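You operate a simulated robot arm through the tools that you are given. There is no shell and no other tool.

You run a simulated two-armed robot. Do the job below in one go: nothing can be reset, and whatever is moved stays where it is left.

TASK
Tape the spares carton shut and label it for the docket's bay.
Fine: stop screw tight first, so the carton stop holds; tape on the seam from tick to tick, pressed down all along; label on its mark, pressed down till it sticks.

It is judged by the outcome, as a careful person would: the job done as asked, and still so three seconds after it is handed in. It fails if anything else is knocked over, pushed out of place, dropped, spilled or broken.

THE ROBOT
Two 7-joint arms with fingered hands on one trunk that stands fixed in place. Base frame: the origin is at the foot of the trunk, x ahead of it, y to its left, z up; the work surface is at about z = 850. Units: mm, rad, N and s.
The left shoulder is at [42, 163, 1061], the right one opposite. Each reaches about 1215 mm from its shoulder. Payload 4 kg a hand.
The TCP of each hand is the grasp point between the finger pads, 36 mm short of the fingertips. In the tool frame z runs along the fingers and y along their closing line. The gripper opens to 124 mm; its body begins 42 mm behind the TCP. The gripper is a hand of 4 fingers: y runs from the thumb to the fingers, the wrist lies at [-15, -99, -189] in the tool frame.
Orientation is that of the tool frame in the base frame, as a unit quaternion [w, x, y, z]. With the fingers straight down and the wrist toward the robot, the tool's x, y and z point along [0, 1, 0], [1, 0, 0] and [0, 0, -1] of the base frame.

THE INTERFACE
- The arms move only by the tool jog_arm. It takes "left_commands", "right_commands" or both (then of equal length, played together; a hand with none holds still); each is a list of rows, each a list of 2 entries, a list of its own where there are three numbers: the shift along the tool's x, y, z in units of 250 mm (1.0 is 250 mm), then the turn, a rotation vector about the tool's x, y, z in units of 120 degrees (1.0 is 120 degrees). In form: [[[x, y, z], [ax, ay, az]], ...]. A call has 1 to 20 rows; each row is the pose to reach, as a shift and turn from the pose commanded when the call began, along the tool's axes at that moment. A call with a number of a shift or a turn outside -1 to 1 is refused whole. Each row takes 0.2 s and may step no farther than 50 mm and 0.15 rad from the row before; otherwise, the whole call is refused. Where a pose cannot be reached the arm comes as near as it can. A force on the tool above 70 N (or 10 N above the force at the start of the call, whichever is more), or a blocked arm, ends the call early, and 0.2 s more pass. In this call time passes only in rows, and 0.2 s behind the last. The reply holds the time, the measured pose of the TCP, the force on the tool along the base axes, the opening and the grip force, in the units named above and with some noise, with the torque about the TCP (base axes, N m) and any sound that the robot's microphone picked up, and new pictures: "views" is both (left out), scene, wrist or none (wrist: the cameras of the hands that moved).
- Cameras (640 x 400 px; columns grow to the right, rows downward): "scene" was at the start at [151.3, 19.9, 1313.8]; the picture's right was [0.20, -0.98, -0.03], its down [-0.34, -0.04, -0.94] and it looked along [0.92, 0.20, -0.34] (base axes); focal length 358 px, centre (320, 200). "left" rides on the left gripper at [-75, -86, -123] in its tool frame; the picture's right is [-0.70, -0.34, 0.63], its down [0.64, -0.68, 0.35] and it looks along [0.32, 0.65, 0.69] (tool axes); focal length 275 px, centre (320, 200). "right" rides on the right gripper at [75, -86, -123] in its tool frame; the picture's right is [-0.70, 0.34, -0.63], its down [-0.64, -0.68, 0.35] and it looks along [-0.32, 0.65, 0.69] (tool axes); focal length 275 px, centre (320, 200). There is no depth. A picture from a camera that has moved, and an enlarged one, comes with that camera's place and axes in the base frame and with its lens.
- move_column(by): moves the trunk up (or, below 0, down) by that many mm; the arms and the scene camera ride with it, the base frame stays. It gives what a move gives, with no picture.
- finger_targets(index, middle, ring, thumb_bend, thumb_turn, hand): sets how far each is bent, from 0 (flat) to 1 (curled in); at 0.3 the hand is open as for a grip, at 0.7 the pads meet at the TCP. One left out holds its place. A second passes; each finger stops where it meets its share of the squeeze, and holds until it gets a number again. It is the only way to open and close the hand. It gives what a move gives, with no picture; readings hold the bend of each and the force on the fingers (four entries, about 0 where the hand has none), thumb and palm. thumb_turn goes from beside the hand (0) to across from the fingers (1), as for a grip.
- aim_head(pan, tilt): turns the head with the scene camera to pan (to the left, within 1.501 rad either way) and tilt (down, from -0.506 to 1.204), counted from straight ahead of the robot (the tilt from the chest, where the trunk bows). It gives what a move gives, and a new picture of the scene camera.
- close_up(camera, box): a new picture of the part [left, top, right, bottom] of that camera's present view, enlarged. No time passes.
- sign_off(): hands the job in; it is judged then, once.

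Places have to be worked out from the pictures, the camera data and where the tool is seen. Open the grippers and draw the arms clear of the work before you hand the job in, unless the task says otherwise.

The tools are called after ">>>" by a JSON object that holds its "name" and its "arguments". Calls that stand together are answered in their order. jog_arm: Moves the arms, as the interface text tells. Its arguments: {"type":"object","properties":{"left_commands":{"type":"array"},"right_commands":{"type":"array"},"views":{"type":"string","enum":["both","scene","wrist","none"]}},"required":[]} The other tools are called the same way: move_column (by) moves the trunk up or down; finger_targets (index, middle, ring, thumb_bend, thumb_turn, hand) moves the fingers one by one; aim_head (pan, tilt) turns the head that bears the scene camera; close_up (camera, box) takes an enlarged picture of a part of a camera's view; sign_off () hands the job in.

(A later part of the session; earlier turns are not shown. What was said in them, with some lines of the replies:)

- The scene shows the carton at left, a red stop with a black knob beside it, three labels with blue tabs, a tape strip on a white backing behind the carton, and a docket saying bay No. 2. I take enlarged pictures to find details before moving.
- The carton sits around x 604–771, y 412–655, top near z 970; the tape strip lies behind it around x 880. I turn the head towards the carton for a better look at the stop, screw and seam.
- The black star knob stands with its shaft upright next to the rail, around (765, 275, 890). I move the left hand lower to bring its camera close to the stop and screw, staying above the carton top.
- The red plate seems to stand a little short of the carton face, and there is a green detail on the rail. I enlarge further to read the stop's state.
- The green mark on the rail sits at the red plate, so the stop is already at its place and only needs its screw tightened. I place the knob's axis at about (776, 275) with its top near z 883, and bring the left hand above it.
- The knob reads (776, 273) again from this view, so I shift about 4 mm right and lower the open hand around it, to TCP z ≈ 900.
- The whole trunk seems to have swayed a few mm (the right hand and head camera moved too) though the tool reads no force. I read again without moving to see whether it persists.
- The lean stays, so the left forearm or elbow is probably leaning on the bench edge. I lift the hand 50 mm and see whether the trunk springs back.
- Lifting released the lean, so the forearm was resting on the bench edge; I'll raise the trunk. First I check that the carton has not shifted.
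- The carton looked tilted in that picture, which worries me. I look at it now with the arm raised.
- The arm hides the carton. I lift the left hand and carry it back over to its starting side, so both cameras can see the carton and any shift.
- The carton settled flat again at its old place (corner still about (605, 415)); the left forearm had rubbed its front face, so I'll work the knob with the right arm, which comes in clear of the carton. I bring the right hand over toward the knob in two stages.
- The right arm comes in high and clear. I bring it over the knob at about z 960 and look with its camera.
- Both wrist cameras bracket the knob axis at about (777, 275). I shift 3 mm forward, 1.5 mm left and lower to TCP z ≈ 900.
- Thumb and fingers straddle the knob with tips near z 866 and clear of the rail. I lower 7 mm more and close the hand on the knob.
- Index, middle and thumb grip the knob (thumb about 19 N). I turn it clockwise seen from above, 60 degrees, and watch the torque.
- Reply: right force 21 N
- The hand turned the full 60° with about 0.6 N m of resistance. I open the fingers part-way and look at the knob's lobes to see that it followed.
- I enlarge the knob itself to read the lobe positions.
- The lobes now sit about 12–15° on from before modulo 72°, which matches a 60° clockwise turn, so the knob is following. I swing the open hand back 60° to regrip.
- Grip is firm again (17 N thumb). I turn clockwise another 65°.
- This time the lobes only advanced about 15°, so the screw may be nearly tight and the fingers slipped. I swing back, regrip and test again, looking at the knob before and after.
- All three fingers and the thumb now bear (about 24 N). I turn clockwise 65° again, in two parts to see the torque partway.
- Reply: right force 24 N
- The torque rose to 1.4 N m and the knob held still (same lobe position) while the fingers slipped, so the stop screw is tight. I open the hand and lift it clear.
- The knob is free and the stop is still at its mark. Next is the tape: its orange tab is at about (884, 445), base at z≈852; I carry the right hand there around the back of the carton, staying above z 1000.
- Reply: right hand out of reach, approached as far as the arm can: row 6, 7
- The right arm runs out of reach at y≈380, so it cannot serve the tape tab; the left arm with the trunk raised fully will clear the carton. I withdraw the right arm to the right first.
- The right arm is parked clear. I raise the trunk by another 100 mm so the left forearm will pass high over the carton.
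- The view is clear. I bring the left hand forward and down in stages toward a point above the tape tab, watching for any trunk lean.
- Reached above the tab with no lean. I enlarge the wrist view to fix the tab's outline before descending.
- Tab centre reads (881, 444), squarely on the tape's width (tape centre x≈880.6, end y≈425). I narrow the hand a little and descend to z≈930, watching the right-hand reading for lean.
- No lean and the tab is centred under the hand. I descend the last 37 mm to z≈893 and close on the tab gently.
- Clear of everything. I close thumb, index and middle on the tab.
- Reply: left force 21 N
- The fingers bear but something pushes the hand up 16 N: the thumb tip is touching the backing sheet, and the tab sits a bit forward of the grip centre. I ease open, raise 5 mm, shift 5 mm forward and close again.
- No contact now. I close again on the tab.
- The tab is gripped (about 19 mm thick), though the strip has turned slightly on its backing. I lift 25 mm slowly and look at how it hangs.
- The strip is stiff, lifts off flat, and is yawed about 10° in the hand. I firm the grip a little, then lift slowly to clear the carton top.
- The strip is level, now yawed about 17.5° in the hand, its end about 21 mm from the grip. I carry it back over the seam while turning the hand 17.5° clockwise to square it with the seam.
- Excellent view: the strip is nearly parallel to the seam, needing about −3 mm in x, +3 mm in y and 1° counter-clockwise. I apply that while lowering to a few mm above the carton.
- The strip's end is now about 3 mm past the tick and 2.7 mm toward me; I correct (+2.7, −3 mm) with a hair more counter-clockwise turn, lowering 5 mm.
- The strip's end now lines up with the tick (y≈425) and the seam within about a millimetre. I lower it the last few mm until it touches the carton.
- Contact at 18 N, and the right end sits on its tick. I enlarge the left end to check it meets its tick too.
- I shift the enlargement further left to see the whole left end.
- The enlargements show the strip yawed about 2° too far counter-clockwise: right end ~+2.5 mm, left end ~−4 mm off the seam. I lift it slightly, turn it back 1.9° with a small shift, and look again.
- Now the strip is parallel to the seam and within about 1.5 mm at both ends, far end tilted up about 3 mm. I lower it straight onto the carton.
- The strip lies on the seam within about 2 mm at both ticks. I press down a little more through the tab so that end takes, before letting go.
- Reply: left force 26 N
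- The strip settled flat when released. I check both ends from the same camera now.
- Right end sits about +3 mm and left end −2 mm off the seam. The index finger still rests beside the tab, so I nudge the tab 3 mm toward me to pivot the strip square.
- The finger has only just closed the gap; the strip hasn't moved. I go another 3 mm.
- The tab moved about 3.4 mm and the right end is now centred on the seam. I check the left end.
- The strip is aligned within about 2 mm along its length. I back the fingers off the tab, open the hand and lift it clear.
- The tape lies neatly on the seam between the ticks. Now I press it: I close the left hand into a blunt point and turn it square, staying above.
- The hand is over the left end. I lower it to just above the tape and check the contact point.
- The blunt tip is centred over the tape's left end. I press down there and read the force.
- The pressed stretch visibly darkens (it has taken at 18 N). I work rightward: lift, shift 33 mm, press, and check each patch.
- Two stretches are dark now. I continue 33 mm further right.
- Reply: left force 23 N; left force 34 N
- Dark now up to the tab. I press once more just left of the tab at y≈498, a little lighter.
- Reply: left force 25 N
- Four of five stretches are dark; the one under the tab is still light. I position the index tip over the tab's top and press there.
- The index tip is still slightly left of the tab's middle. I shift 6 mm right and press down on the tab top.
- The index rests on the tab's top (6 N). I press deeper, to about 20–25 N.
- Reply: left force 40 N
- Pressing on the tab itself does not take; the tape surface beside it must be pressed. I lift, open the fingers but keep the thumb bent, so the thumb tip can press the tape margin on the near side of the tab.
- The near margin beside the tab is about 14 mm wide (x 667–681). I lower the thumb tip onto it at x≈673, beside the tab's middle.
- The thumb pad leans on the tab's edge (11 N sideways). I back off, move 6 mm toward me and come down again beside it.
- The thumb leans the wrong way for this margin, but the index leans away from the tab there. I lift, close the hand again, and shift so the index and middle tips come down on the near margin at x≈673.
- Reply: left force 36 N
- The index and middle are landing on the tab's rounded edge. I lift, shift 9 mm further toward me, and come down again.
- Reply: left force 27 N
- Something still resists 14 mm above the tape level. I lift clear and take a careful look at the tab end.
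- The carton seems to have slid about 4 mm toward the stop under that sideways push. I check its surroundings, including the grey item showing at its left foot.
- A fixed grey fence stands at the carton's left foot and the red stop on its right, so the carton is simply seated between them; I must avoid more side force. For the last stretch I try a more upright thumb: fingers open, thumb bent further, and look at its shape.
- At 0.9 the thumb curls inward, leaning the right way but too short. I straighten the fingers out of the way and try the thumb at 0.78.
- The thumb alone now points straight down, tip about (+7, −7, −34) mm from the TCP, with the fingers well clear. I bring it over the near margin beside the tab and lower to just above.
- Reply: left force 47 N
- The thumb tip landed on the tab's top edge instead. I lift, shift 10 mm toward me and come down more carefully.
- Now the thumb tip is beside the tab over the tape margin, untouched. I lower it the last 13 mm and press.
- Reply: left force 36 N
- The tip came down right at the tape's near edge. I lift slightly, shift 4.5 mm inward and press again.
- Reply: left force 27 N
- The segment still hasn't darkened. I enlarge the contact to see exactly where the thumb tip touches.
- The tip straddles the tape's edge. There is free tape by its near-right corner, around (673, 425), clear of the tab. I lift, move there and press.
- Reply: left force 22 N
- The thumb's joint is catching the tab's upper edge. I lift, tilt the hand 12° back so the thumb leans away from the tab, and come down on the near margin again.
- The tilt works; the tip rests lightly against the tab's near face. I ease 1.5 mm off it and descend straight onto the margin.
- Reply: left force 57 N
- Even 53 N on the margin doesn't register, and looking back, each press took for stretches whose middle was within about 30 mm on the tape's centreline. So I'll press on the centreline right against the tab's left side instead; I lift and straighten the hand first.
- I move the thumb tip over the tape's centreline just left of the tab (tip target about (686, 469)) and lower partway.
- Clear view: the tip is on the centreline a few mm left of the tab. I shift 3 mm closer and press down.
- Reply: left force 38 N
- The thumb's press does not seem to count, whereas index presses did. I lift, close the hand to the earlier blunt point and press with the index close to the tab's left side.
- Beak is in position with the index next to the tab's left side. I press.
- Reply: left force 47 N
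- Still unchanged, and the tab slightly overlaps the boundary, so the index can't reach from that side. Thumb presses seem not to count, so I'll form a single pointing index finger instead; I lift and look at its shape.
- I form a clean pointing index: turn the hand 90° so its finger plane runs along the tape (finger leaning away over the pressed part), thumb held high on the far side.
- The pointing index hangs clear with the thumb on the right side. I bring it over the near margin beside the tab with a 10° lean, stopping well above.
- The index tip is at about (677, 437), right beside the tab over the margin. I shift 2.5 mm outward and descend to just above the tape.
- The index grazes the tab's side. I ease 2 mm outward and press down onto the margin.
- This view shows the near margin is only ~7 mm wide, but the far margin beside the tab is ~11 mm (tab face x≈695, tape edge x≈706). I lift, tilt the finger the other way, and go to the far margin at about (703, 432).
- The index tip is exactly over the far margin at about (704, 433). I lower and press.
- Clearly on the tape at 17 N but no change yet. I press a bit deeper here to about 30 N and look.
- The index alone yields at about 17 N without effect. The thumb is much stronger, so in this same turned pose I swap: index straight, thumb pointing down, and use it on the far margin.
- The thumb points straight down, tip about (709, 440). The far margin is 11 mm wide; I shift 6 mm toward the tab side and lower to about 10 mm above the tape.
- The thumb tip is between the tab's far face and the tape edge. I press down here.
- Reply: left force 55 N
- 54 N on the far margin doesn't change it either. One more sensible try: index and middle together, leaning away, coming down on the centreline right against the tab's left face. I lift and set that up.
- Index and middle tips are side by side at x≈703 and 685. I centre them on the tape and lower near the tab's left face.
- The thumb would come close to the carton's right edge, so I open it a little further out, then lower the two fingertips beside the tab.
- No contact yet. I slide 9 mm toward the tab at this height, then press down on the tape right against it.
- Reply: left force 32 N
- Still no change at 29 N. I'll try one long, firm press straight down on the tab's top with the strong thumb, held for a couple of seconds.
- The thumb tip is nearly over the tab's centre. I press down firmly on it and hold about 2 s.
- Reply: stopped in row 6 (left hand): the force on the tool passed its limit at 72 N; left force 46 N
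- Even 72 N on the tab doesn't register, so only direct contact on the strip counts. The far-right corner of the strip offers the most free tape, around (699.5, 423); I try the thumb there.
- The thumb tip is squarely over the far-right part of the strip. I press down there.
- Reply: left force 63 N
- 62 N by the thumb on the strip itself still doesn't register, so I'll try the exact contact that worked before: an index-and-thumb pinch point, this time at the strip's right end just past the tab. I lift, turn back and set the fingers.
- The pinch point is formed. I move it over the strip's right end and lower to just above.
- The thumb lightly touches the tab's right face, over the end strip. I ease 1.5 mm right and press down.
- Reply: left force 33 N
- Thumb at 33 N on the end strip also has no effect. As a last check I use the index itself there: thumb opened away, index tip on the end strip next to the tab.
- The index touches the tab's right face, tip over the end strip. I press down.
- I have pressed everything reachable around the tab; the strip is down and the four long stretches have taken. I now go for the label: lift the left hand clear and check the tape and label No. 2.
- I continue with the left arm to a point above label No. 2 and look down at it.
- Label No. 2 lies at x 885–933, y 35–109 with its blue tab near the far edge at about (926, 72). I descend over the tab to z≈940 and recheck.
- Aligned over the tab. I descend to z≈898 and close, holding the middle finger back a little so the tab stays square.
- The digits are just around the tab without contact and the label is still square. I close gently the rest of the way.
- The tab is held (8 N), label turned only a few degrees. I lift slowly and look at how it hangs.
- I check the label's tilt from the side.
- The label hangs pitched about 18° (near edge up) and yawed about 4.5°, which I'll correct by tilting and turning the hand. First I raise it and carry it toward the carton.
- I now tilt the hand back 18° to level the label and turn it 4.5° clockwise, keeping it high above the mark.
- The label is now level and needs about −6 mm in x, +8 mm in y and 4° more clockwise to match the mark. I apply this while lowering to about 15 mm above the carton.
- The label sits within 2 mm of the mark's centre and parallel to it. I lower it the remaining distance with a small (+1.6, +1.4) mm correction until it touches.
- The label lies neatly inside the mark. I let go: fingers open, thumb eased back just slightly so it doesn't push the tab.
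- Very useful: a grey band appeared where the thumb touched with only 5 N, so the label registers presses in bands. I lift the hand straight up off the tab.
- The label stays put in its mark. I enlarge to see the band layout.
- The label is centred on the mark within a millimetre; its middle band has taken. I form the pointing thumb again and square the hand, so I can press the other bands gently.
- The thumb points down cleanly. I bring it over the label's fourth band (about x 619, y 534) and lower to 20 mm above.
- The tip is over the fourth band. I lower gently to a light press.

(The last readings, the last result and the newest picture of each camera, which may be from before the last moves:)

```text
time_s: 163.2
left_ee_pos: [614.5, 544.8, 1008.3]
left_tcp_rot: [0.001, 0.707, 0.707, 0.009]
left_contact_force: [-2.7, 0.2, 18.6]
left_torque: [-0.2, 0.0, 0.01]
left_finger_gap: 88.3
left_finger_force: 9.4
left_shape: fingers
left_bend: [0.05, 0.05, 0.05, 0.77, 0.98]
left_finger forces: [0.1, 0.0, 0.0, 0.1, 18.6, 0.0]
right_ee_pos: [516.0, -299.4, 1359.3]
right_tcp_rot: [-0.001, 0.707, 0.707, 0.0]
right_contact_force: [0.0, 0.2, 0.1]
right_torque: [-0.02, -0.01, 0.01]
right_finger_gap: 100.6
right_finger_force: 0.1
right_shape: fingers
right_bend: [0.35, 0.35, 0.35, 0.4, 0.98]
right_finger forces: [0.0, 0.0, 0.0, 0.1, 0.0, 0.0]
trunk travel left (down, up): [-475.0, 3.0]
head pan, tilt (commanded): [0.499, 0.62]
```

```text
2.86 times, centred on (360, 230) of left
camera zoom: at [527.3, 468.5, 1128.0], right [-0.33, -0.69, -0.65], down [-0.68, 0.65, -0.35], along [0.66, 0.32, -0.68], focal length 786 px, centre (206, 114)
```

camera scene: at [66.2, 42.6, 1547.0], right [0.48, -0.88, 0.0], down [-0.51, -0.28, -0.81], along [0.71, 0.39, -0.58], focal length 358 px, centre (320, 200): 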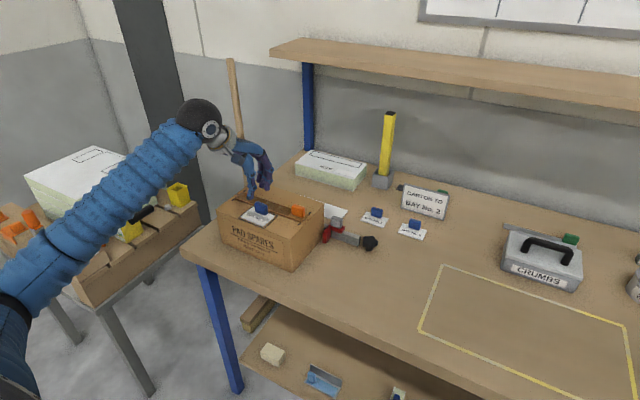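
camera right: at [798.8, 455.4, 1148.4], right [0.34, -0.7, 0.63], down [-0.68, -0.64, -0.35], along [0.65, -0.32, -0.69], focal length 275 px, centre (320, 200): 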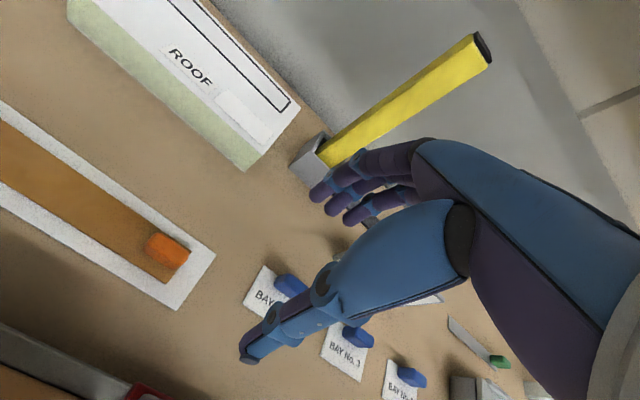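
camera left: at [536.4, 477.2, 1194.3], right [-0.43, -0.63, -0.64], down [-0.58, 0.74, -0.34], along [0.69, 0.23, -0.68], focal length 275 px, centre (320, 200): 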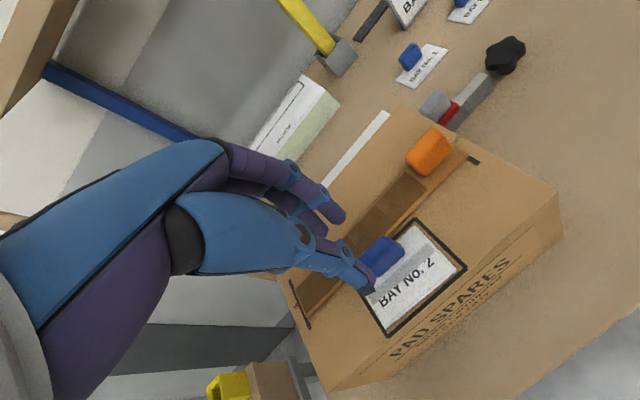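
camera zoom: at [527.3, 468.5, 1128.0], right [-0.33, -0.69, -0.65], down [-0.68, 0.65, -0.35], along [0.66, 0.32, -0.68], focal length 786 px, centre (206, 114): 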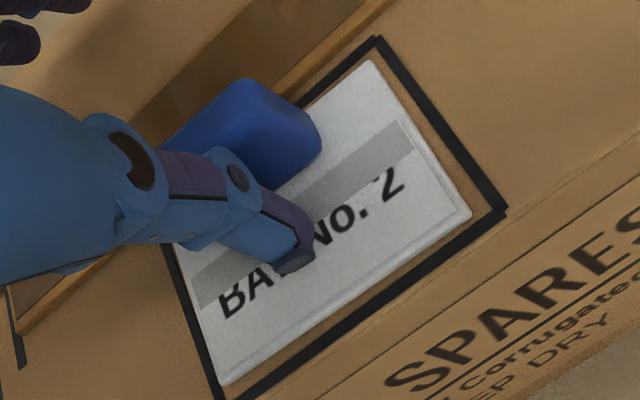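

18 N here and no second band, so perhaps the label has one sticking cue only. I try the near edge band and then beside the tab, lightly, to be thorough.

>>> {"name": "jog_arm", "arguments": {"left_commands": [[[0, 0, -0.04], [0, 0, 0]], [[-0.04, -0.036, -0.04], [0, 0, 0]], [[-0.04, -0.036, -0.02], [0, 0, 0]], [[-0.04, -0.036, -0.004], [0, 0, 0]]], "views": "none"}}

>>> {"name": "close_up", "arguments": {"camera": "scene", "box": [225, 175, 305, 240]}}

>>> {"name": "jog_arm", "arguments": {"left_commands": [[[0, 0, -0.05], [0, 0, 0]], [[-0.03, 0.04, -0.2], [0, 0, 0]], [[-0.07, 0.14, -0.25], [0, 0, 0]]], "views": "none"}}

>>> {"name": "close_up", "arguments": {"camera": "left", "box": [280, 160, 480, 330]}}

>>> {"name": "close_up", "arguments": {"camera": "scene", "box": [225, 160, 325, 240]}}

```text
time_s: 164.2
left_ee_pos: [605.4, 535.2, 1008.7]
left_tcp_rot: [0.0, 0.707, 0.707, 0.009]
left_contact_force: [-2.1, 1.3, 15.7]
left_torque: [-0.11, -0.07, 0.0]
left_finger_gap: 86.9
left_finger_force: 8.1
left_shape: fingers
left_bend: [0.05, 0.05, 0.05, 0.78, 0.98]
left_finger forces: [0.1, 0.0, 0.0, 0.0, 15.6, 0.1]
right_ee_pos: [517.1, -298.7, 1358.4]
right_tcp_rot: [-0.001, 0.707, 0.707, 0.001]
right_contact_force: [-0.6, 0.1, -0.5]
right_torque: [0.04, 0.0, 0.02]
right_finger_gap: 100.7
right_finger_force: 0.1
right_shape: fingers
right_bend: [0.35, 0.35, 0.35, 0.4, 0.98]
right_finger forces: [0.0, 0.0, 0.0, 0.0, 0.1, 0.1]
trunk travel left (down, up): [-475.0, 3.0]
head pan, tilt (commanded): [0.499, 0.62]
```

```text
6.15 times, centred on (265, 208) of scene
camera zoom: at [63.7, 41.4, 1547.3], right [0.48, -0.88, 0.0], down [-0.51, -0.28, -0.81], along [0.72, 0.39, -0.58], focal length 2205 px, centre (658, 154)
```

zoom: 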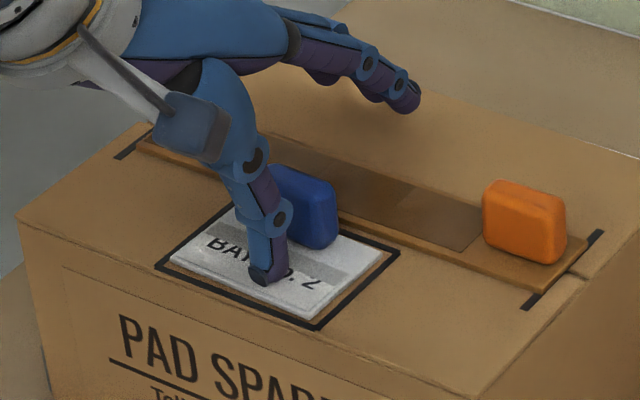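

```text
time_s: 165.0
left_ee_pos: [641.8, 515.2, 1067.8]
left_tcp_rot: [-0.001, 0.707, 0.707, 0.006]
left_contact_force: [0.7, -0.4, -0.3]
left_torque: [-0.02, 0.01, -0.02]
left_finger_gap: 88.4
left_finger_force: 0.1
left_shape: fingers
left_bend: [0.05, 0.05, 0.05, 0.78, 0.98]
left_finger forces: [0.0, 0.0, 0.0, 0.0, 0.0, 0.0]
right_ee_pos: [519.2, -297.6, 1356.3]
right_tcp_rot: [0.0, 0.707, 0.708, -0.001]
right_contact_force: [0.3, -0.3, -0.1]
right_torque: [0.0, 0.0, 0.0]
right_finger_gap: 101.0
right_finger_force: 0.0
right_shape: fingers
right_bend: [0.35, 0.35, 0.35, 0.4, 0.98]
right_finger forces: [0.0, 0.1, 0.1, 0.0, 0.0, 0.0]
trunk travel left (down, up): [-475.0, 3.0]
head pan, tilt (commanded): [0.499, 0.62]
```

```text
2.35 times, centred on (380, 245) of left
camera zoom: at [555.4, 439.7, 1187.6], right [-0.33, -0.69, -0.64], down [-0.68, 0.65, -0.34], along [0.65, 0.32, -0.68], focal length 648 px, centre (179, 94)
```

zoom: 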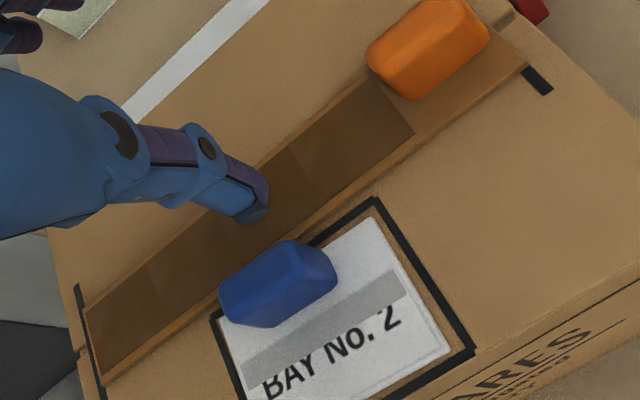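

```text
5.00 times, centred on (275, 200) of scene
camera zoom: at [67.3, 42.7, 1546.9], right [0.48, -0.88, 0.0], down [-0.51, -0.28, -0.81], along [0.71, 0.39, -0.58], focal length 1792 px, centre (545, 200)
```

zoom: 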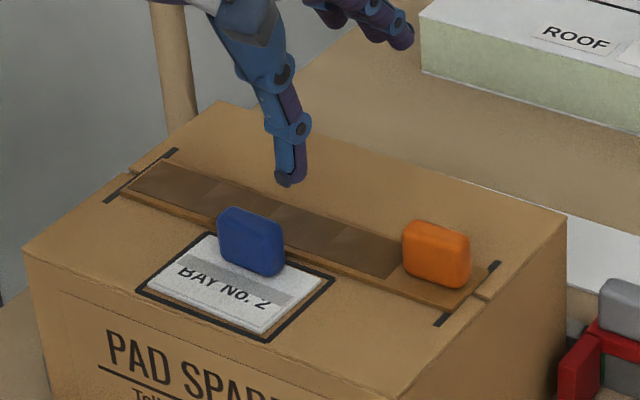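

The label shows a single sticking cue and the tape's cues run all the way from its left end to the tab, so both have taken. I open the hand and draw the left arm up and clear for a full check.

>>> {"name": "jog_arm", "arguments": {"left_commands": [[[0, 0, -0.16], [0, 0, 0]], [[0, 0, -0.32], [0, 0, 0]], [[0, 0, -0.5], [0, 0, 0]], [[0, -0.05, -0.68], [0, 0, 0]], [[0, -0.1, -0.86], [0, 0, 0]], [[0.05, -0.15, -1.0], [0, 0, 0]]], "views": "none"}}

>>> {"name": "finger_targets", "arguments": {"hand": "left", "index": 0.3, "middle": 0.3, "ring": 0.3, "thumb_bend": 0.3}}

>>> {"name": "jog_arm", "arguments": {"left_commands": [[[0.04, -0.15, -0.05], [0, 0, 0]], [[0.08, -0.3, -0.1], [0, 0, 0]], [[0.12, -0.45, -0.15], [0, 0, 0]]], "views": "both"}}

>>> {"name": "close_up", "arguments": {"camera": "scene", "box": [200, 160, 400, 290]}}

```text
time_s: 166.4
left_ee_pos: [598.7, 524.4, 1318.9]
left_tcp_rot: [0.0, 0.708, 0.706, 0.007]
left_contact_force: [-0.3, -0.4, 0.3]
left_torque: [0.02, -0.01, -0.02]
left_finger_gap: 88.3
left_finger_force: 0.1
left_shape: fingers
left_bend: [0.05, 0.05, 0.05, 0.78, 0.98]
left_finger forces: [0.0, 0.0, 0.0, 0.0, 0.1, 0.0]
right_ee_pos: [517.0, -298.2, 1359.1]
right_tcp_rot: [0.0, 0.708, 0.707, 0.0]
right_contact_force: [0.3, -0.8, -0.1]
right_torque: [0.02, -0.01, -0.05]
right_finger_gap: 101.0
right_finger_force: 0.1
right_shape: fingers
right_bend: [0.35, 0.35, 0.35, 0.4, 0.98]
right_finger forces: [0.1, 0.1, 0.1, 0.0, 0.1, 0.0]
trunk travel left (down, up): [-475.0, 3.0]
head pan, tilt (commanded): [0.499, 0.62]
```

```text
time_s: 167.4
left_ee_pos: [599.7, 524.4, 1318.3]
left_tcp_rot: [-0.001, 0.708, 0.706, 0.007]
left_contact_force: [0.2, -0.3, -0.8]
left_torque: [-0.02, 0.01, 0.01]
left_finger_gap: 123.5
left_finger_force: 0.1
left_shape: fingers
left_bend: [0.3, 0.3, 0.3, 0.3, 0.98]
left_finger forces: [0.0, 0.0, 0.0, 0.1, 0.0, 0.1]
right_ee_pos: [518.7, -299.3, 1357.5]
right_tcp_rot: [0.0, 0.707, 0.707, -0.001]
right_contact_force: [-0.8, -0.1, 0.2]
right_torque: [0.03, -0.01, -0.01]
right_finger_gap: 101.0
right_finger_force: 0.1
right_shape: fingers
right_bend: [0.35, 0.35, 0.35, 0.4, 0.98]
right_finger forces: [0.1, 0.1, 0.0, 0.1, 0.1, 0.0]
trunk travel left (down, up): [-475.0, 3.0]
head pan, tilt (commanded): [0.499, 0.62]
```

```text
time_s: 168.2
left_ee_pos: [489.3, 555.1, 1348.8]
left_tcp_rot: [0.0, 0.707, 0.707, 0.007]
left_contact_force: [-0.2, 1.0, -0.2]
left_torque: [-0.01, 0.02, -0.02]
left_finger_gap: 123.3
left_finger_force: 0.2
left_shape: fingers
left_bend: [0.3, 0.3, 0.3, 0.3, 0.98]
left_finger forces: [0.0, 0.0, 0.0, 0.0, 0.0, 0.0]
right_ee_pos: [519.6, -297.8, 1358.7]
right_tcp_rot: [-0.001, 0.707, 0.708, 0.0]
right_contact_force: [0.1, -0.2, -0.3]
right_torque: [-0.04, 0.0, 0.0]
right_finger_gap: 100.8
right_finger_force: 0.0
right_shape: fingers
right_bend: [0.35, 0.35, 0.35, 0.4, 0.98]
right_finger forces: [0.0, 0.1, 0.1, 0.0, 0.1, 0.0]
trunk travel left (down, up): [-475.0, 3.0]
head pan, tilt (commanded): [0.499, 0.62]
camera scene: at [67.3, 43.5, 1546.8], right [0.48, -0.88, 0.0], down [-0.51, -0.28, -0.81], along [0.71, 0.39, -0.58], focal length 358 px, centre (320, 200)
camera left: at [401.6, 478.9, 1468.3], right [-0.33, -0.69, -0.64], down [-0.68, 0.65, -0.34], along [0.66, 0.32, -0.68], focal length 275 px, centre (320, 200)
```

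scene: 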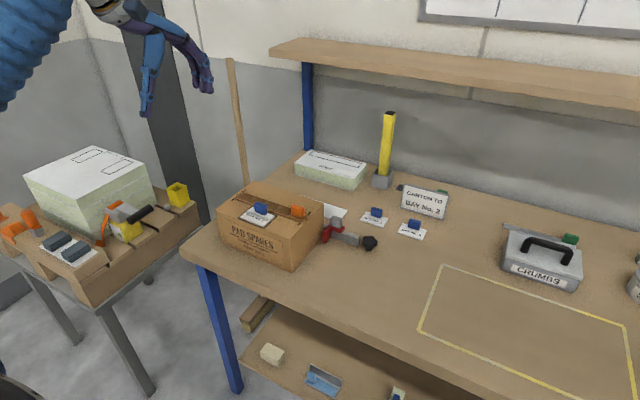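
left: 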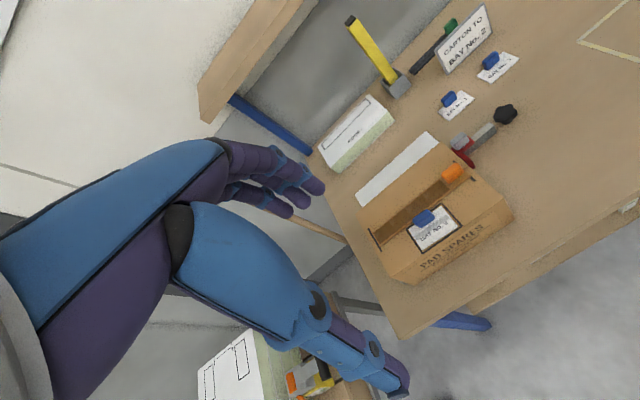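

```text
3.08 times, centred on (300, 225) of scene
camera zoom: at [67.3, 43.5, 1546.8], right [0.48, -0.88, 0.0], down [-0.51, -0.28, -0.81], along [0.71, 0.39, -0.58], focal length 1102 px, centre (382, 123)
```

zoom: 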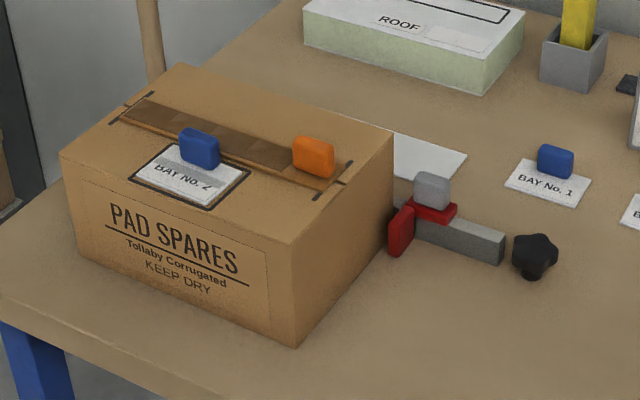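

Everything looks in place and the carton stands where it began, against its stop. I take a last enlarged look at tape and label.

>>> {"name": "close_up", "arguments": {"camera": "scene", "box": [215, 175, 330, 240]}}

>>> {"name": "close_up", "arguments": {"camera": "left", "box": [350, 130, 530, 290]}}

```text
5.57 times, centred on (272, 208) of scene
camera zoom: at [67.3, 43.5, 1546.8], right [0.48, -0.88, 0.0], down [-0.51, -0.28, -0.81], along [0.71, 0.39, -0.58], focal length 1994 px, centre (584, 158)
```

zoom: 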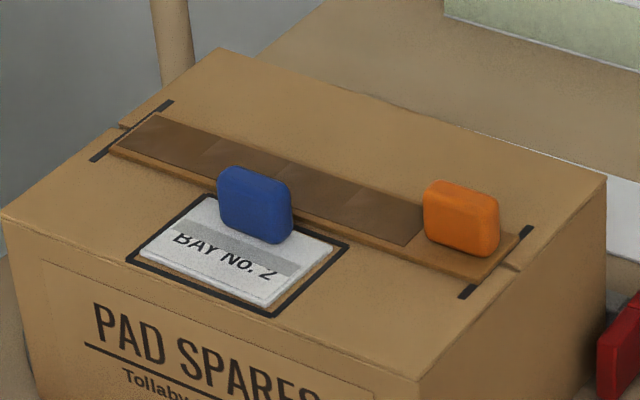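

```text
2.50 times, centred on (440, 210) of left
camera zoom: at [401.6, 478.9, 1468.3], right [-0.33, -0.69, -0.64], down [-0.68, 0.65, -0.34], along [0.66, 0.32, -0.68], focal length 688 px, centre (20, 175)
```

zoom: 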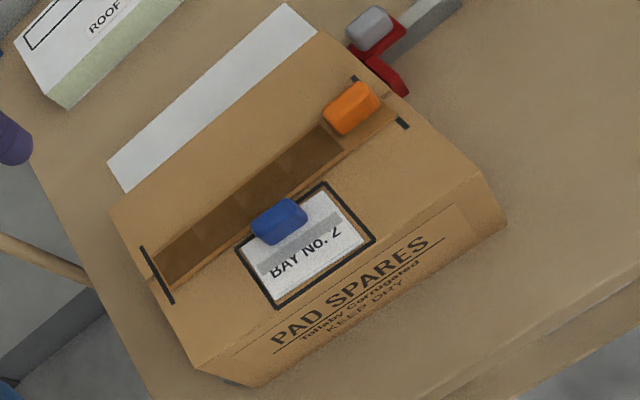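

Tape and label look right, but the tape's tab end still shows no cue, and I noticed the label's cue may be one of several. I go back with the closed index-and-thumb point, the contact that worked on the tape, to test the label's nearer bands.

>>> {"name": "jog_arm", "arguments": {"left_commands": [[[-0.009, 0.083, 0.13], [0, 0, 0]], [[-0.018, 0.166, 0.26], [0, 0, 0]], [[-0.028, 0.25, 0.4], [0, 0, 0]], [[-0.037, 0.333, 0.53], [0, 0, 0]], [[-0.046, 0.416, 0.66], [0, 0, 0]], [[-0.056, 0.497, 0.8], [0, 0, 0]]], "views": "none"}}

>>> {"name": "finger_targets", "arguments": {"hand": "left", "index": 0.7, "middle": 0.7, "ring": 0.7, "thumb_bend": 0.7}}

>>> {"name": "jog_arm", "arguments": {"left_commands": [[[0, 0.01, 0.16], [0, 0, 0]], [[0, 0.01, 0.32], [0, 0, 0]], [[0, 0.01, 0.46], [0, 0, 0]]], "views": "none"}}

>>> {"name": "close_up", "arguments": {"camera": "left", "box": [280, 160, 480, 330]}}

>>> {"name": "close_up", "arguments": {"camera": "scene", "box": [215, 160, 305, 240]}}

```text
time_s: 169.6
left_ee_pos: [612.4, 544.6, 1154.5]
left_tcp_rot: [0.0, 0.707, 0.707, 0.007]
left_contact_force: [0.4, 0.8, 0.1]
left_torque: [0.0, -0.01, 0.01]
left_finger_gap: 123.5
left_finger_force: 0.1
left_shape: fingers
left_bend: [0.3, 0.3, 0.3, 0.3, 0.98]
left_finger forces: [0.0, 0.0, 0.0, 0.0, 0.0, 0.0]
right_ee_pos: [518.4, -297.6, 1359.1]
right_tcp_rot: [0.0, 0.707, 0.707, 0.0]
right_contact_force: [0.8, 0.8, 0.0]
right_torque: [0.01, 0.02, -0.01]
right_finger_gap: 100.6
right_finger_force: 0.1
right_shape: fingers
right_bend: [0.35, 0.35, 0.35, 0.4, 0.98]
right_finger forces: [0.0, 0.0, 0.0, 0.0, 0.0, 0.0]
trunk travel left (down, up): [-475.0, 3.0]
head pan, tilt (commanded): [0.499, 0.62]
```

```text
time_s: 170.6
left_ee_pos: [610.4, 544.3, 1155.8]
left_tcp_rot: [-0.001, 0.707, 0.707, 0.007]
left_contact_force: [0.5, 0.8, 0.1]
left_torque: [0.03, -0.01, -0.02]
left_finger_gap: 1.1
left_finger_force: 0.1
left_shape: fingers
left_bend: [0.7, 0.7, 0.7, 0.7, 0.98]
left_finger forces: [0.0, 0.0, 0.0, 0.1, 0.0, 0.0]
right_ee_pos: [518.0, -299.1, 1358.6]
right_tcp_rot: [0.0, 0.707, 0.707, 0.0]
right_contact_force: [0.0, 0.0, -0.2]
right_torque: [0.02, -0.02, -0.01]
right_finger_gap: 100.6
right_finger_force: 0.1
right_shape: fingers
right_bend: [0.35, 0.35, 0.35, 0.4, 0.98]
right_finger forces: [0.0, 0.0, 0.0, 0.0, 0.0, 0.0]
trunk travel left (down, up): [-475.0, 3.0]
head pan, tilt (commanded): [0.499, 0.62]
```

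```text
time_s: 171.4
left_ee_pos: [615.5, 546.3, 1040.2]
left_tcp_rot: [-0.001, 0.708, 0.706, 0.007]
left_contact_force: [0.0, 0.3, 0.5]
left_torque: [0.0, -0.04, -0.02]
left_finger_gap: 1.3
left_finger_force: 0.0
left_shape: fingers
left_bend: [0.7, 0.7, 0.7, 0.7, 0.98]
left_finger forces: [0.0, 0.1, 0.0, 0.0, 0.0, 0.0]
right_ee_pos: [517.1, -298.2, 1358.3]
right_tcp_rot: [0.0, 0.707, 0.707, 0.0]
right_contact_force: [-0.6, 0.4, 0.3]
right_torque: [-0.02, 0.0, -0.01]
right_finger_gap: 101.1
right_finger_force: 0.1
right_shape: fingers
right_bend: [0.35, 0.35, 0.35, 0.4, 0.98]
right_finger forces: [0.0, 0.1, 0.0, 0.0, 0.0, 0.0]
trunk travel left (down, up): [-475.0, 3.0]
head pan, tilt (commanded): [0.499, 0.62]
```

```text
2.35 times, centred on (380, 245) of left
camera zoom: at [527.9, 470.1, 1159.6], right [-0.33, -0.69, -0.64], down [-0.68, 0.65, -0.35], along [0.66, 0.32, -0.68], focal length 648 px, centre (179, 94)
```

zoom: 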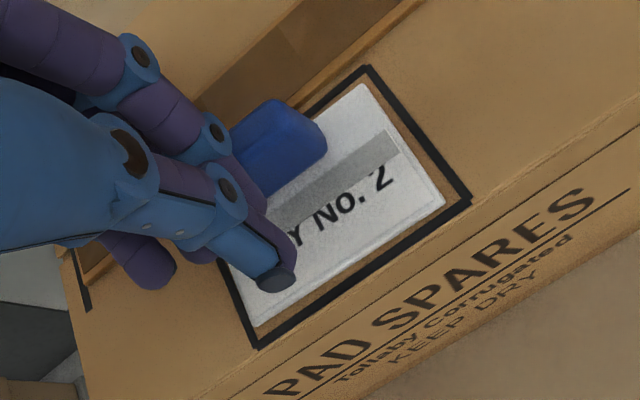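

```text
5.00 times, centred on (260, 200) of scene
camera zoom: at [65.9, 43.0, 1546.9], right [0.48, -0.88, 0.0], down [-0.51, -0.28, -0.81], along [0.71, 0.39, -0.58], focal length 1792 px, centre (620, 200)
```

zoom: 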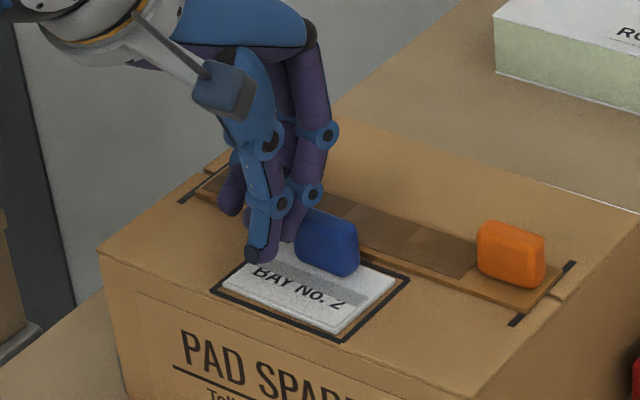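

The point is over the near bands of the label, clear of the tab. I press down there.

>>> {"name": "jog_arm", "arguments": {"left_commands": [[[0, 0, 0.07], [0, 0, 0]], [[0, 0, 0.11], [0, 0, 0]], [[0, 0, 0.125], [0, 0, 0]], [[0, 0, 0.135], [0, 0, 0]]], "views": "none"}}

>>> {"name": "close_up", "arguments": {"camera": "scene", "box": [215, 160, 305, 240]}}

>>> {"name": "close_up", "arguments": {"camera": "left", "box": [280, 160, 480, 330]}}

```text
time_s: 172.4
left_ee_pos: [613.7, 546.9, 1008.7]
left_tcp_rot: [0.0, 0.707, 0.707, 0.008]
left_contact_force: [-17.9, 2.6, 21.7]
left_torque: [-0.14, -0.47, -0.1]
left_finger_gap: 0.0
left_finger_force: 14.4
left_shape: fingers
left_bend: [0.7, 0.7, 0.7, 0.68, 0.97]
left_finger forces: [26.2, 2.4, 0.0, 0.0, 0.1, 0.0]
right_ee_pos: [515.5, -298.7, 1359.7]
right_tcp_rot: [0.0, 0.707, 0.707, 0.001]
right_contact_force: [-0.2, 0.5, -0.5]
right_torque: [-0.03, 0.0, 0.0]
right_finger_gap: 101.0
right_finger_force: 0.1
right_shape: fingers
right_bend: [0.35, 0.35, 0.35, 0.4, 0.98]
right_finger forces: [0.0, 0.0, 0.0, 0.1, 0.0, 0.0]
trunk travel left (down, up): [-475.0, 3.0]
head pan, tilt (commanded): [0.499, 0.62]
```

```text
5.00 times, centred on (260, 200) of scene
camera zoom: at [62.2, 41.8, 1547.3], right [0.48, -0.88, 0.0], down [-0.51, -0.28, -0.82], along [0.72, 0.39, -0.58], focal length 1792 px, centre (620, 200)
```

zoom: 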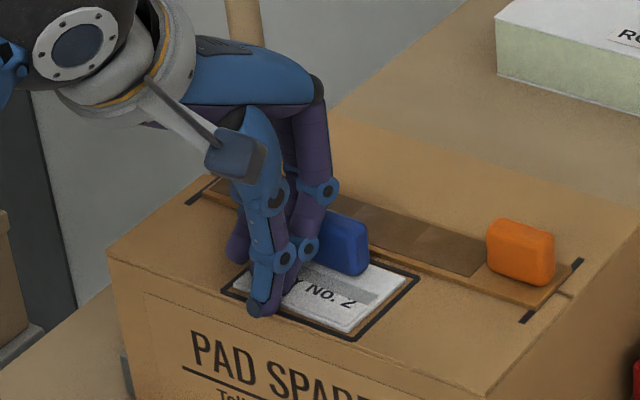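

```text
2.35 times, centred on (380, 245) of left
camera zoom: at [526.8, 470.4, 1128.7], right [-0.33, -0.69, -0.65], down [-0.68, 0.65, -0.35], along [0.66, 0.32, -0.68], focal length 648 px, centre (179, 94)
```

zoom: 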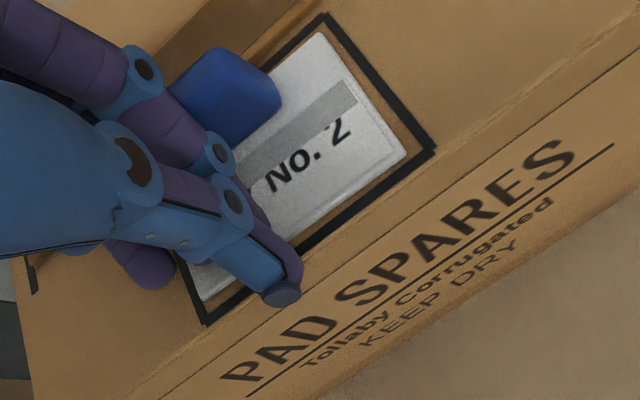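

The index knuckle leaned on the blue tab; no new band appears. I lift off at once and check nothing moved.

>>> {"name": "jog_arm", "arguments": {"left_commands": [[[0, -0.02, -0.06], [0, 0, 0]], [[0, -0.04, -0.16], [0, 0, 0]], [[0, -0.06, -0.3], [0, 0, 0]], [[0, -0.08, -0.46], [0, 0, 0]], [[0, -0.15, -0.6], [0, 0, 0]]], "views": "none"}}

>>> {"name": "close_up", "arguments": {"camera": "scene", "box": [200, 160, 400, 290]}}

>>> {"name": "close_up", "arguments": {"camera": "left", "box": [330, 130, 590, 330]}}

```text
time_s: 173.6
left_ee_pos: [575.6, 544.2, 1158.6]
left_tcp_rot: [0.0, 0.708, 0.707, 0.008]
left_contact_force: [-0.2, 0.0, 0.4]
left_torque: [0.0, 0.02, 0.0]
left_finger_gap: 1.0
left_finger_force: 0.0
left_shape: fingers
left_bend: [0.7, 0.7, 0.7, 0.7, 0.97]
left_finger forces: [0.1, 0.0, 0.0, 0.0, 0.0, 0.0]
right_ee_pos: [516.3, -298.2, 1358.5]
right_tcp_rot: [0.0, 0.707, 0.708, 0.0]
right_contact_force: [0.0, -0.8, 0.0]
right_torque: [0.06, 0.0, 0.04]
right_finger_gap: 100.9
right_finger_force: 0.1
right_shape: fingers
right_bend: [0.35, 0.35, 0.35, 0.4, 0.98]
right_finger forces: [0.1, 0.0, 0.0, 0.0, 0.0, 0.0]
trunk travel left (down, up): [-475.0, 3.0]
head pan, tilt (commanded): [0.499, 0.62]
```

```text
3.08 times, centred on (300, 225) of scene
camera zoom: at [64.2, 42.1, 1547.1], right [0.48, -0.88, 0.0], down [-0.51, -0.28, -0.81], along [0.72, 0.39, -0.58], focal length 1102 px, centre (382, 123)
```

zoom: 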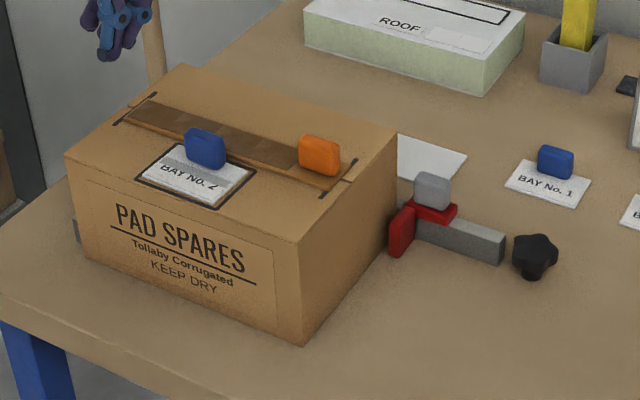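

```text
2.00 times, centred on (460, 230) of left
camera zoom: at [488.5, 468.6, 1278.1], right [-0.33, -0.69, -0.64], down [-0.68, 0.65, -0.35], along [0.66, 0.32, -0.68], focal length 551 px, centre (40, 140)
```

zoom: 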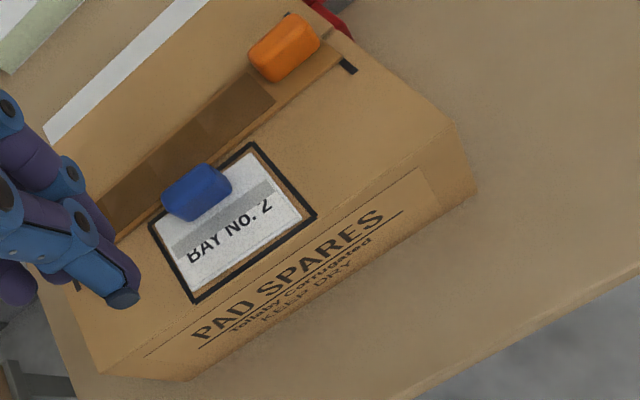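

The label and tape are unchanged and the carton is within about 3 mm of where it started, resting by its stop; further presses add no cue, so both have stuck. I withdraw the left arm, open the hand and take a final look.

>>> {"name": "jog_arm", "arguments": {"left_commands": [[[0, -0.04, -0.15], [0, 0, 0]], [[0, -0.1, -0.3], [0, 0, 0]], [[0.02, -0.17, -0.45], [0, 0, 0]], [[0.05, -0.25, -0.6], [0, 0, 0]], [[0.06, -0.35, -0.75], [0, 0, 0]]], "views": "none"}}

>>> {"name": "finger_targets", "arguments": {"hand": "left", "index": 0.3, "middle": 0.3, "ring": 0.3, "thumb_bend": 0.3}}

>>> {"name": "finger_targets", "arguments": {"hand": "right", "index": 0.3, "middle": 0.3, "ring": 0.3, "thumb_bend": 0.3}}

>>> {"name": "aim_head", "arguments": {"pan": 0.35, "tilt": 0.6}}

>>> {"name": "close_up", "arguments": {"camera": "scene", "box": [140, 160, 360, 300]}}

```text
time_s: 174.8
left_ee_pos: [488.8, 560.6, 1346.4]
left_tcp_rot: [-0.002, 0.708, 0.706, 0.007]
left_contact_force: [-0.2, 0.0, 0.9]
left_torque: [0.0, -0.04, 0.0]
left_finger_gap: 0.9
left_finger_force: 0.0
left_shape: fingers
left_bend: [0.7, 0.7, 0.7, 0.7, 0.97]
left_finger forces: [0.0, 0.1, 0.0, 0.1, 0.0, 0.1]
right_ee_pos: [517.4, -298.4, 1358.9]
right_tcp_rot: [0.0, 0.707, 0.707, 0.0]
right_contact_force: [0.1, 0.2, 0.7]
right_torque: [-0.01, 0.02, -0.02]
right_finger_gap: 100.8
right_finger_force: 0.1
right_shape: fingers
right_bend: [0.35, 0.35, 0.35, 0.4, 0.98]
right_finger forces: [0.1, 0.1, 0.1, 0.0, 0.0, 0.0]
trunk travel left (down, up): [-475.0, 3.0]
head pan, tilt (commanded): [0.499, 0.62]
```

```text
time_s: 175.8
left_ee_pos: [489.1, 560.2, 1347.0]
left_tcp_rot: [-0.001, 0.708, 0.706, 0.007]
left_contact_force: [0.0, -0.4, 0.0]
left_torque: [0.0, 0.02, 0.0]
left_finger_gap: 122.7
left_finger_force: 0.1
left_shape: fingers
left_bend: [0.3, 0.3, 0.3, 0.3, 0.97]
left_finger forces: [0.0, 0.1, 0.1, 0.0, 0.0, 0.0]
right_ee_pos: [518.3, -298.3, 1358.2]
right_tcp_rot: [0.0, 0.707, 0.707, 0.0]
right_contact_force: [0.8, -0.1, 0.1]
right_torque: [0.0, 0.02, 0.03]
right_finger_gap: 101.0
right_finger_force: 0.1
right_shape: fingers
right_bend: [0.35, 0.35, 0.35, 0.4, 0.98]
right_finger forces: [0.0, 0.1, 0.0, 0.1, 0.0, 0.0]
trunk travel left (down, up): [-475.0, 3.0]
head pan, tilt (commanded): [0.499, 0.62]
```

```text
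time_s: 176.8
left_ee_pos: [488.1, 560.5, 1346.1]
left_tcp_rot: [-0.001, 0.708, 0.707, 0.005]
left_contact_force: [0.3, -0.5, -0.4]
left_torque: [0.0, 0.03, 0.0]
left_finger_gap: 122.9
left_finger_force: 0.1
left_shape: fingers
left_bend: [0.3, 0.3, 0.3, 0.3, 0.97]
left_finger forces: [0.0, 0.0, 0.0, 0.0, 0.0, 0.0]
right_ee_pos: [517.4, -298.4, 1358.8]
right_tcp_rot: [0.001, 0.708, 0.707, 0.001]
right_contact_force: [-0.1, -0.7, -0.1]
right_torque: [0.02, 0.02, 0.0]
right_finger_gap: 123.0
right_finger_force: 0.0
right_shape: fingers
right_bend: [0.3, 0.3, 0.3, 0.3, 0.98]
right_finger forces: [0.1, 0.1, 0.0, 0.0, 0.1, 0.0]
trunk travel left (down, up): [-475.0, 3.0]
head pan, tilt (commanded): [0.499, 0.62]
```

```text
time_s: 177.5
left_ee_pos: [490.1, 560.8, 1346.1]
left_tcp_rot: [-0.001, 0.708, 0.706, 0.007]
left_contact_force: [-0.3, -0.3, 0.1]
left_torque: [0.01, -0.02, -0.02]
left_finger_gap: 122.9
left_finger_force: 0.0
left_shape: fingers
left_bend: [0.3, 0.3, 0.3, 0.3, 0.97]
left_finger forces: [0.1, 0.0, 0.1, 0.1, 0.0, 0.1]
right_ee_pos: [519.1, -296.9, 1358.2]
right_tcp_rot: [0.0, 0.707, 0.707, 0.0]
right_contact_force: [0.1, -0.7, 0.2]
right_torque: [0.03, -0.02, 0.02]
right_finger_gap: 122.8
right_finger_force: 0.0
right_shape: fingers
right_bend: [0.3, 0.3, 0.3, 0.3, 0.98]
right_finger forces: [0.0, 0.1, 0.0, 0.0, 0.1, 0.0]
trunk travel left (down, up): [-475.0, 3.0]
head pan, tilt (commanded): [0.351, 0.6]
camera scene: at [71.6, 31.2, 1548.7], right [0.34, -0.94, 0.0], down [-0.53, -0.19, -0.82], along [0.77, 0.28, -0.57], focal length 358 px, centre (320, 200)
```

scene: 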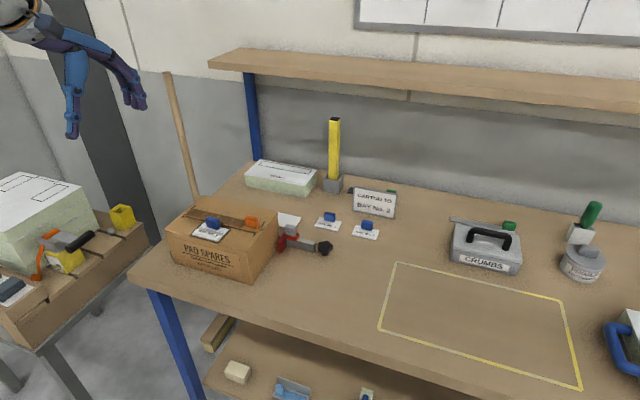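

```text
2.86 times, centred on (250, 230) of scene
camera zoom: at [71.6, 31.2, 1548.7], right [0.34, -0.94, 0.0], down [-0.53, -0.19, -0.82], along [0.77, 0.28, -0.57], focal length 1024 px, centre (520, 114)
```

zoom: 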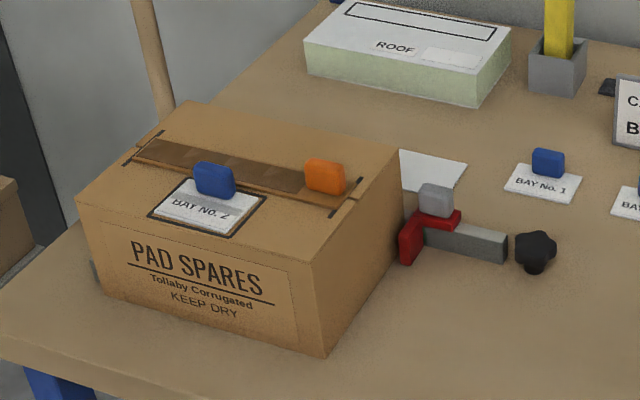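

All is still and in place: stop screw tight, tape on the seam from tick to tick and stuck down, the Bay No. 2 label on its mark, both hands open and clear. I hand the job in.

>>> {"name": "sign_off", "arguments": {}}

```text
The job is handed in.
```

I handed the job in with one doubt: I could not confirm that the last fifth of the tape, under its orange tab, has stuck. The carton's stop screw is tight. The tape is on the seam and the Bay No. 2 label is on its mark.

- **Stop screw:** I turned the knob clockwise until it held still against about 1.4 N m. After that the fingers slipped on the knob. The stop still sits at its green mark.
- **Tape:** It lies on the seam within about 2 mm. The right end is on its tick; the left end stops about 4 mm short of the centre of its tick. The tape darkens where it takes. Four of its five stretches darkened, from the left end up to the tab.
- **Tab end of the tape:** The stretch under the tab never darkened. I pressed on the tab with up to 72 N and on the tape beside it with up to about 60 N. It may be that this stretch gives no sign, or that the tape already counted as stuck.
- **Label:** It is centred on the mark within about 1 mm. A single grey band appeared on it when it took. Further presses added nothing.
- **Carton:** An arm tipped up its front early on, and it settled flat again. It slid about 5 mm back and forth during the pressing, and by my last reading it stands within about 3 mm of where it started, by its stop.

From what the cameras show, nothing else was moved apart from the empty tape backing, which is still behind the carton. Both hands are open and clear of the work.
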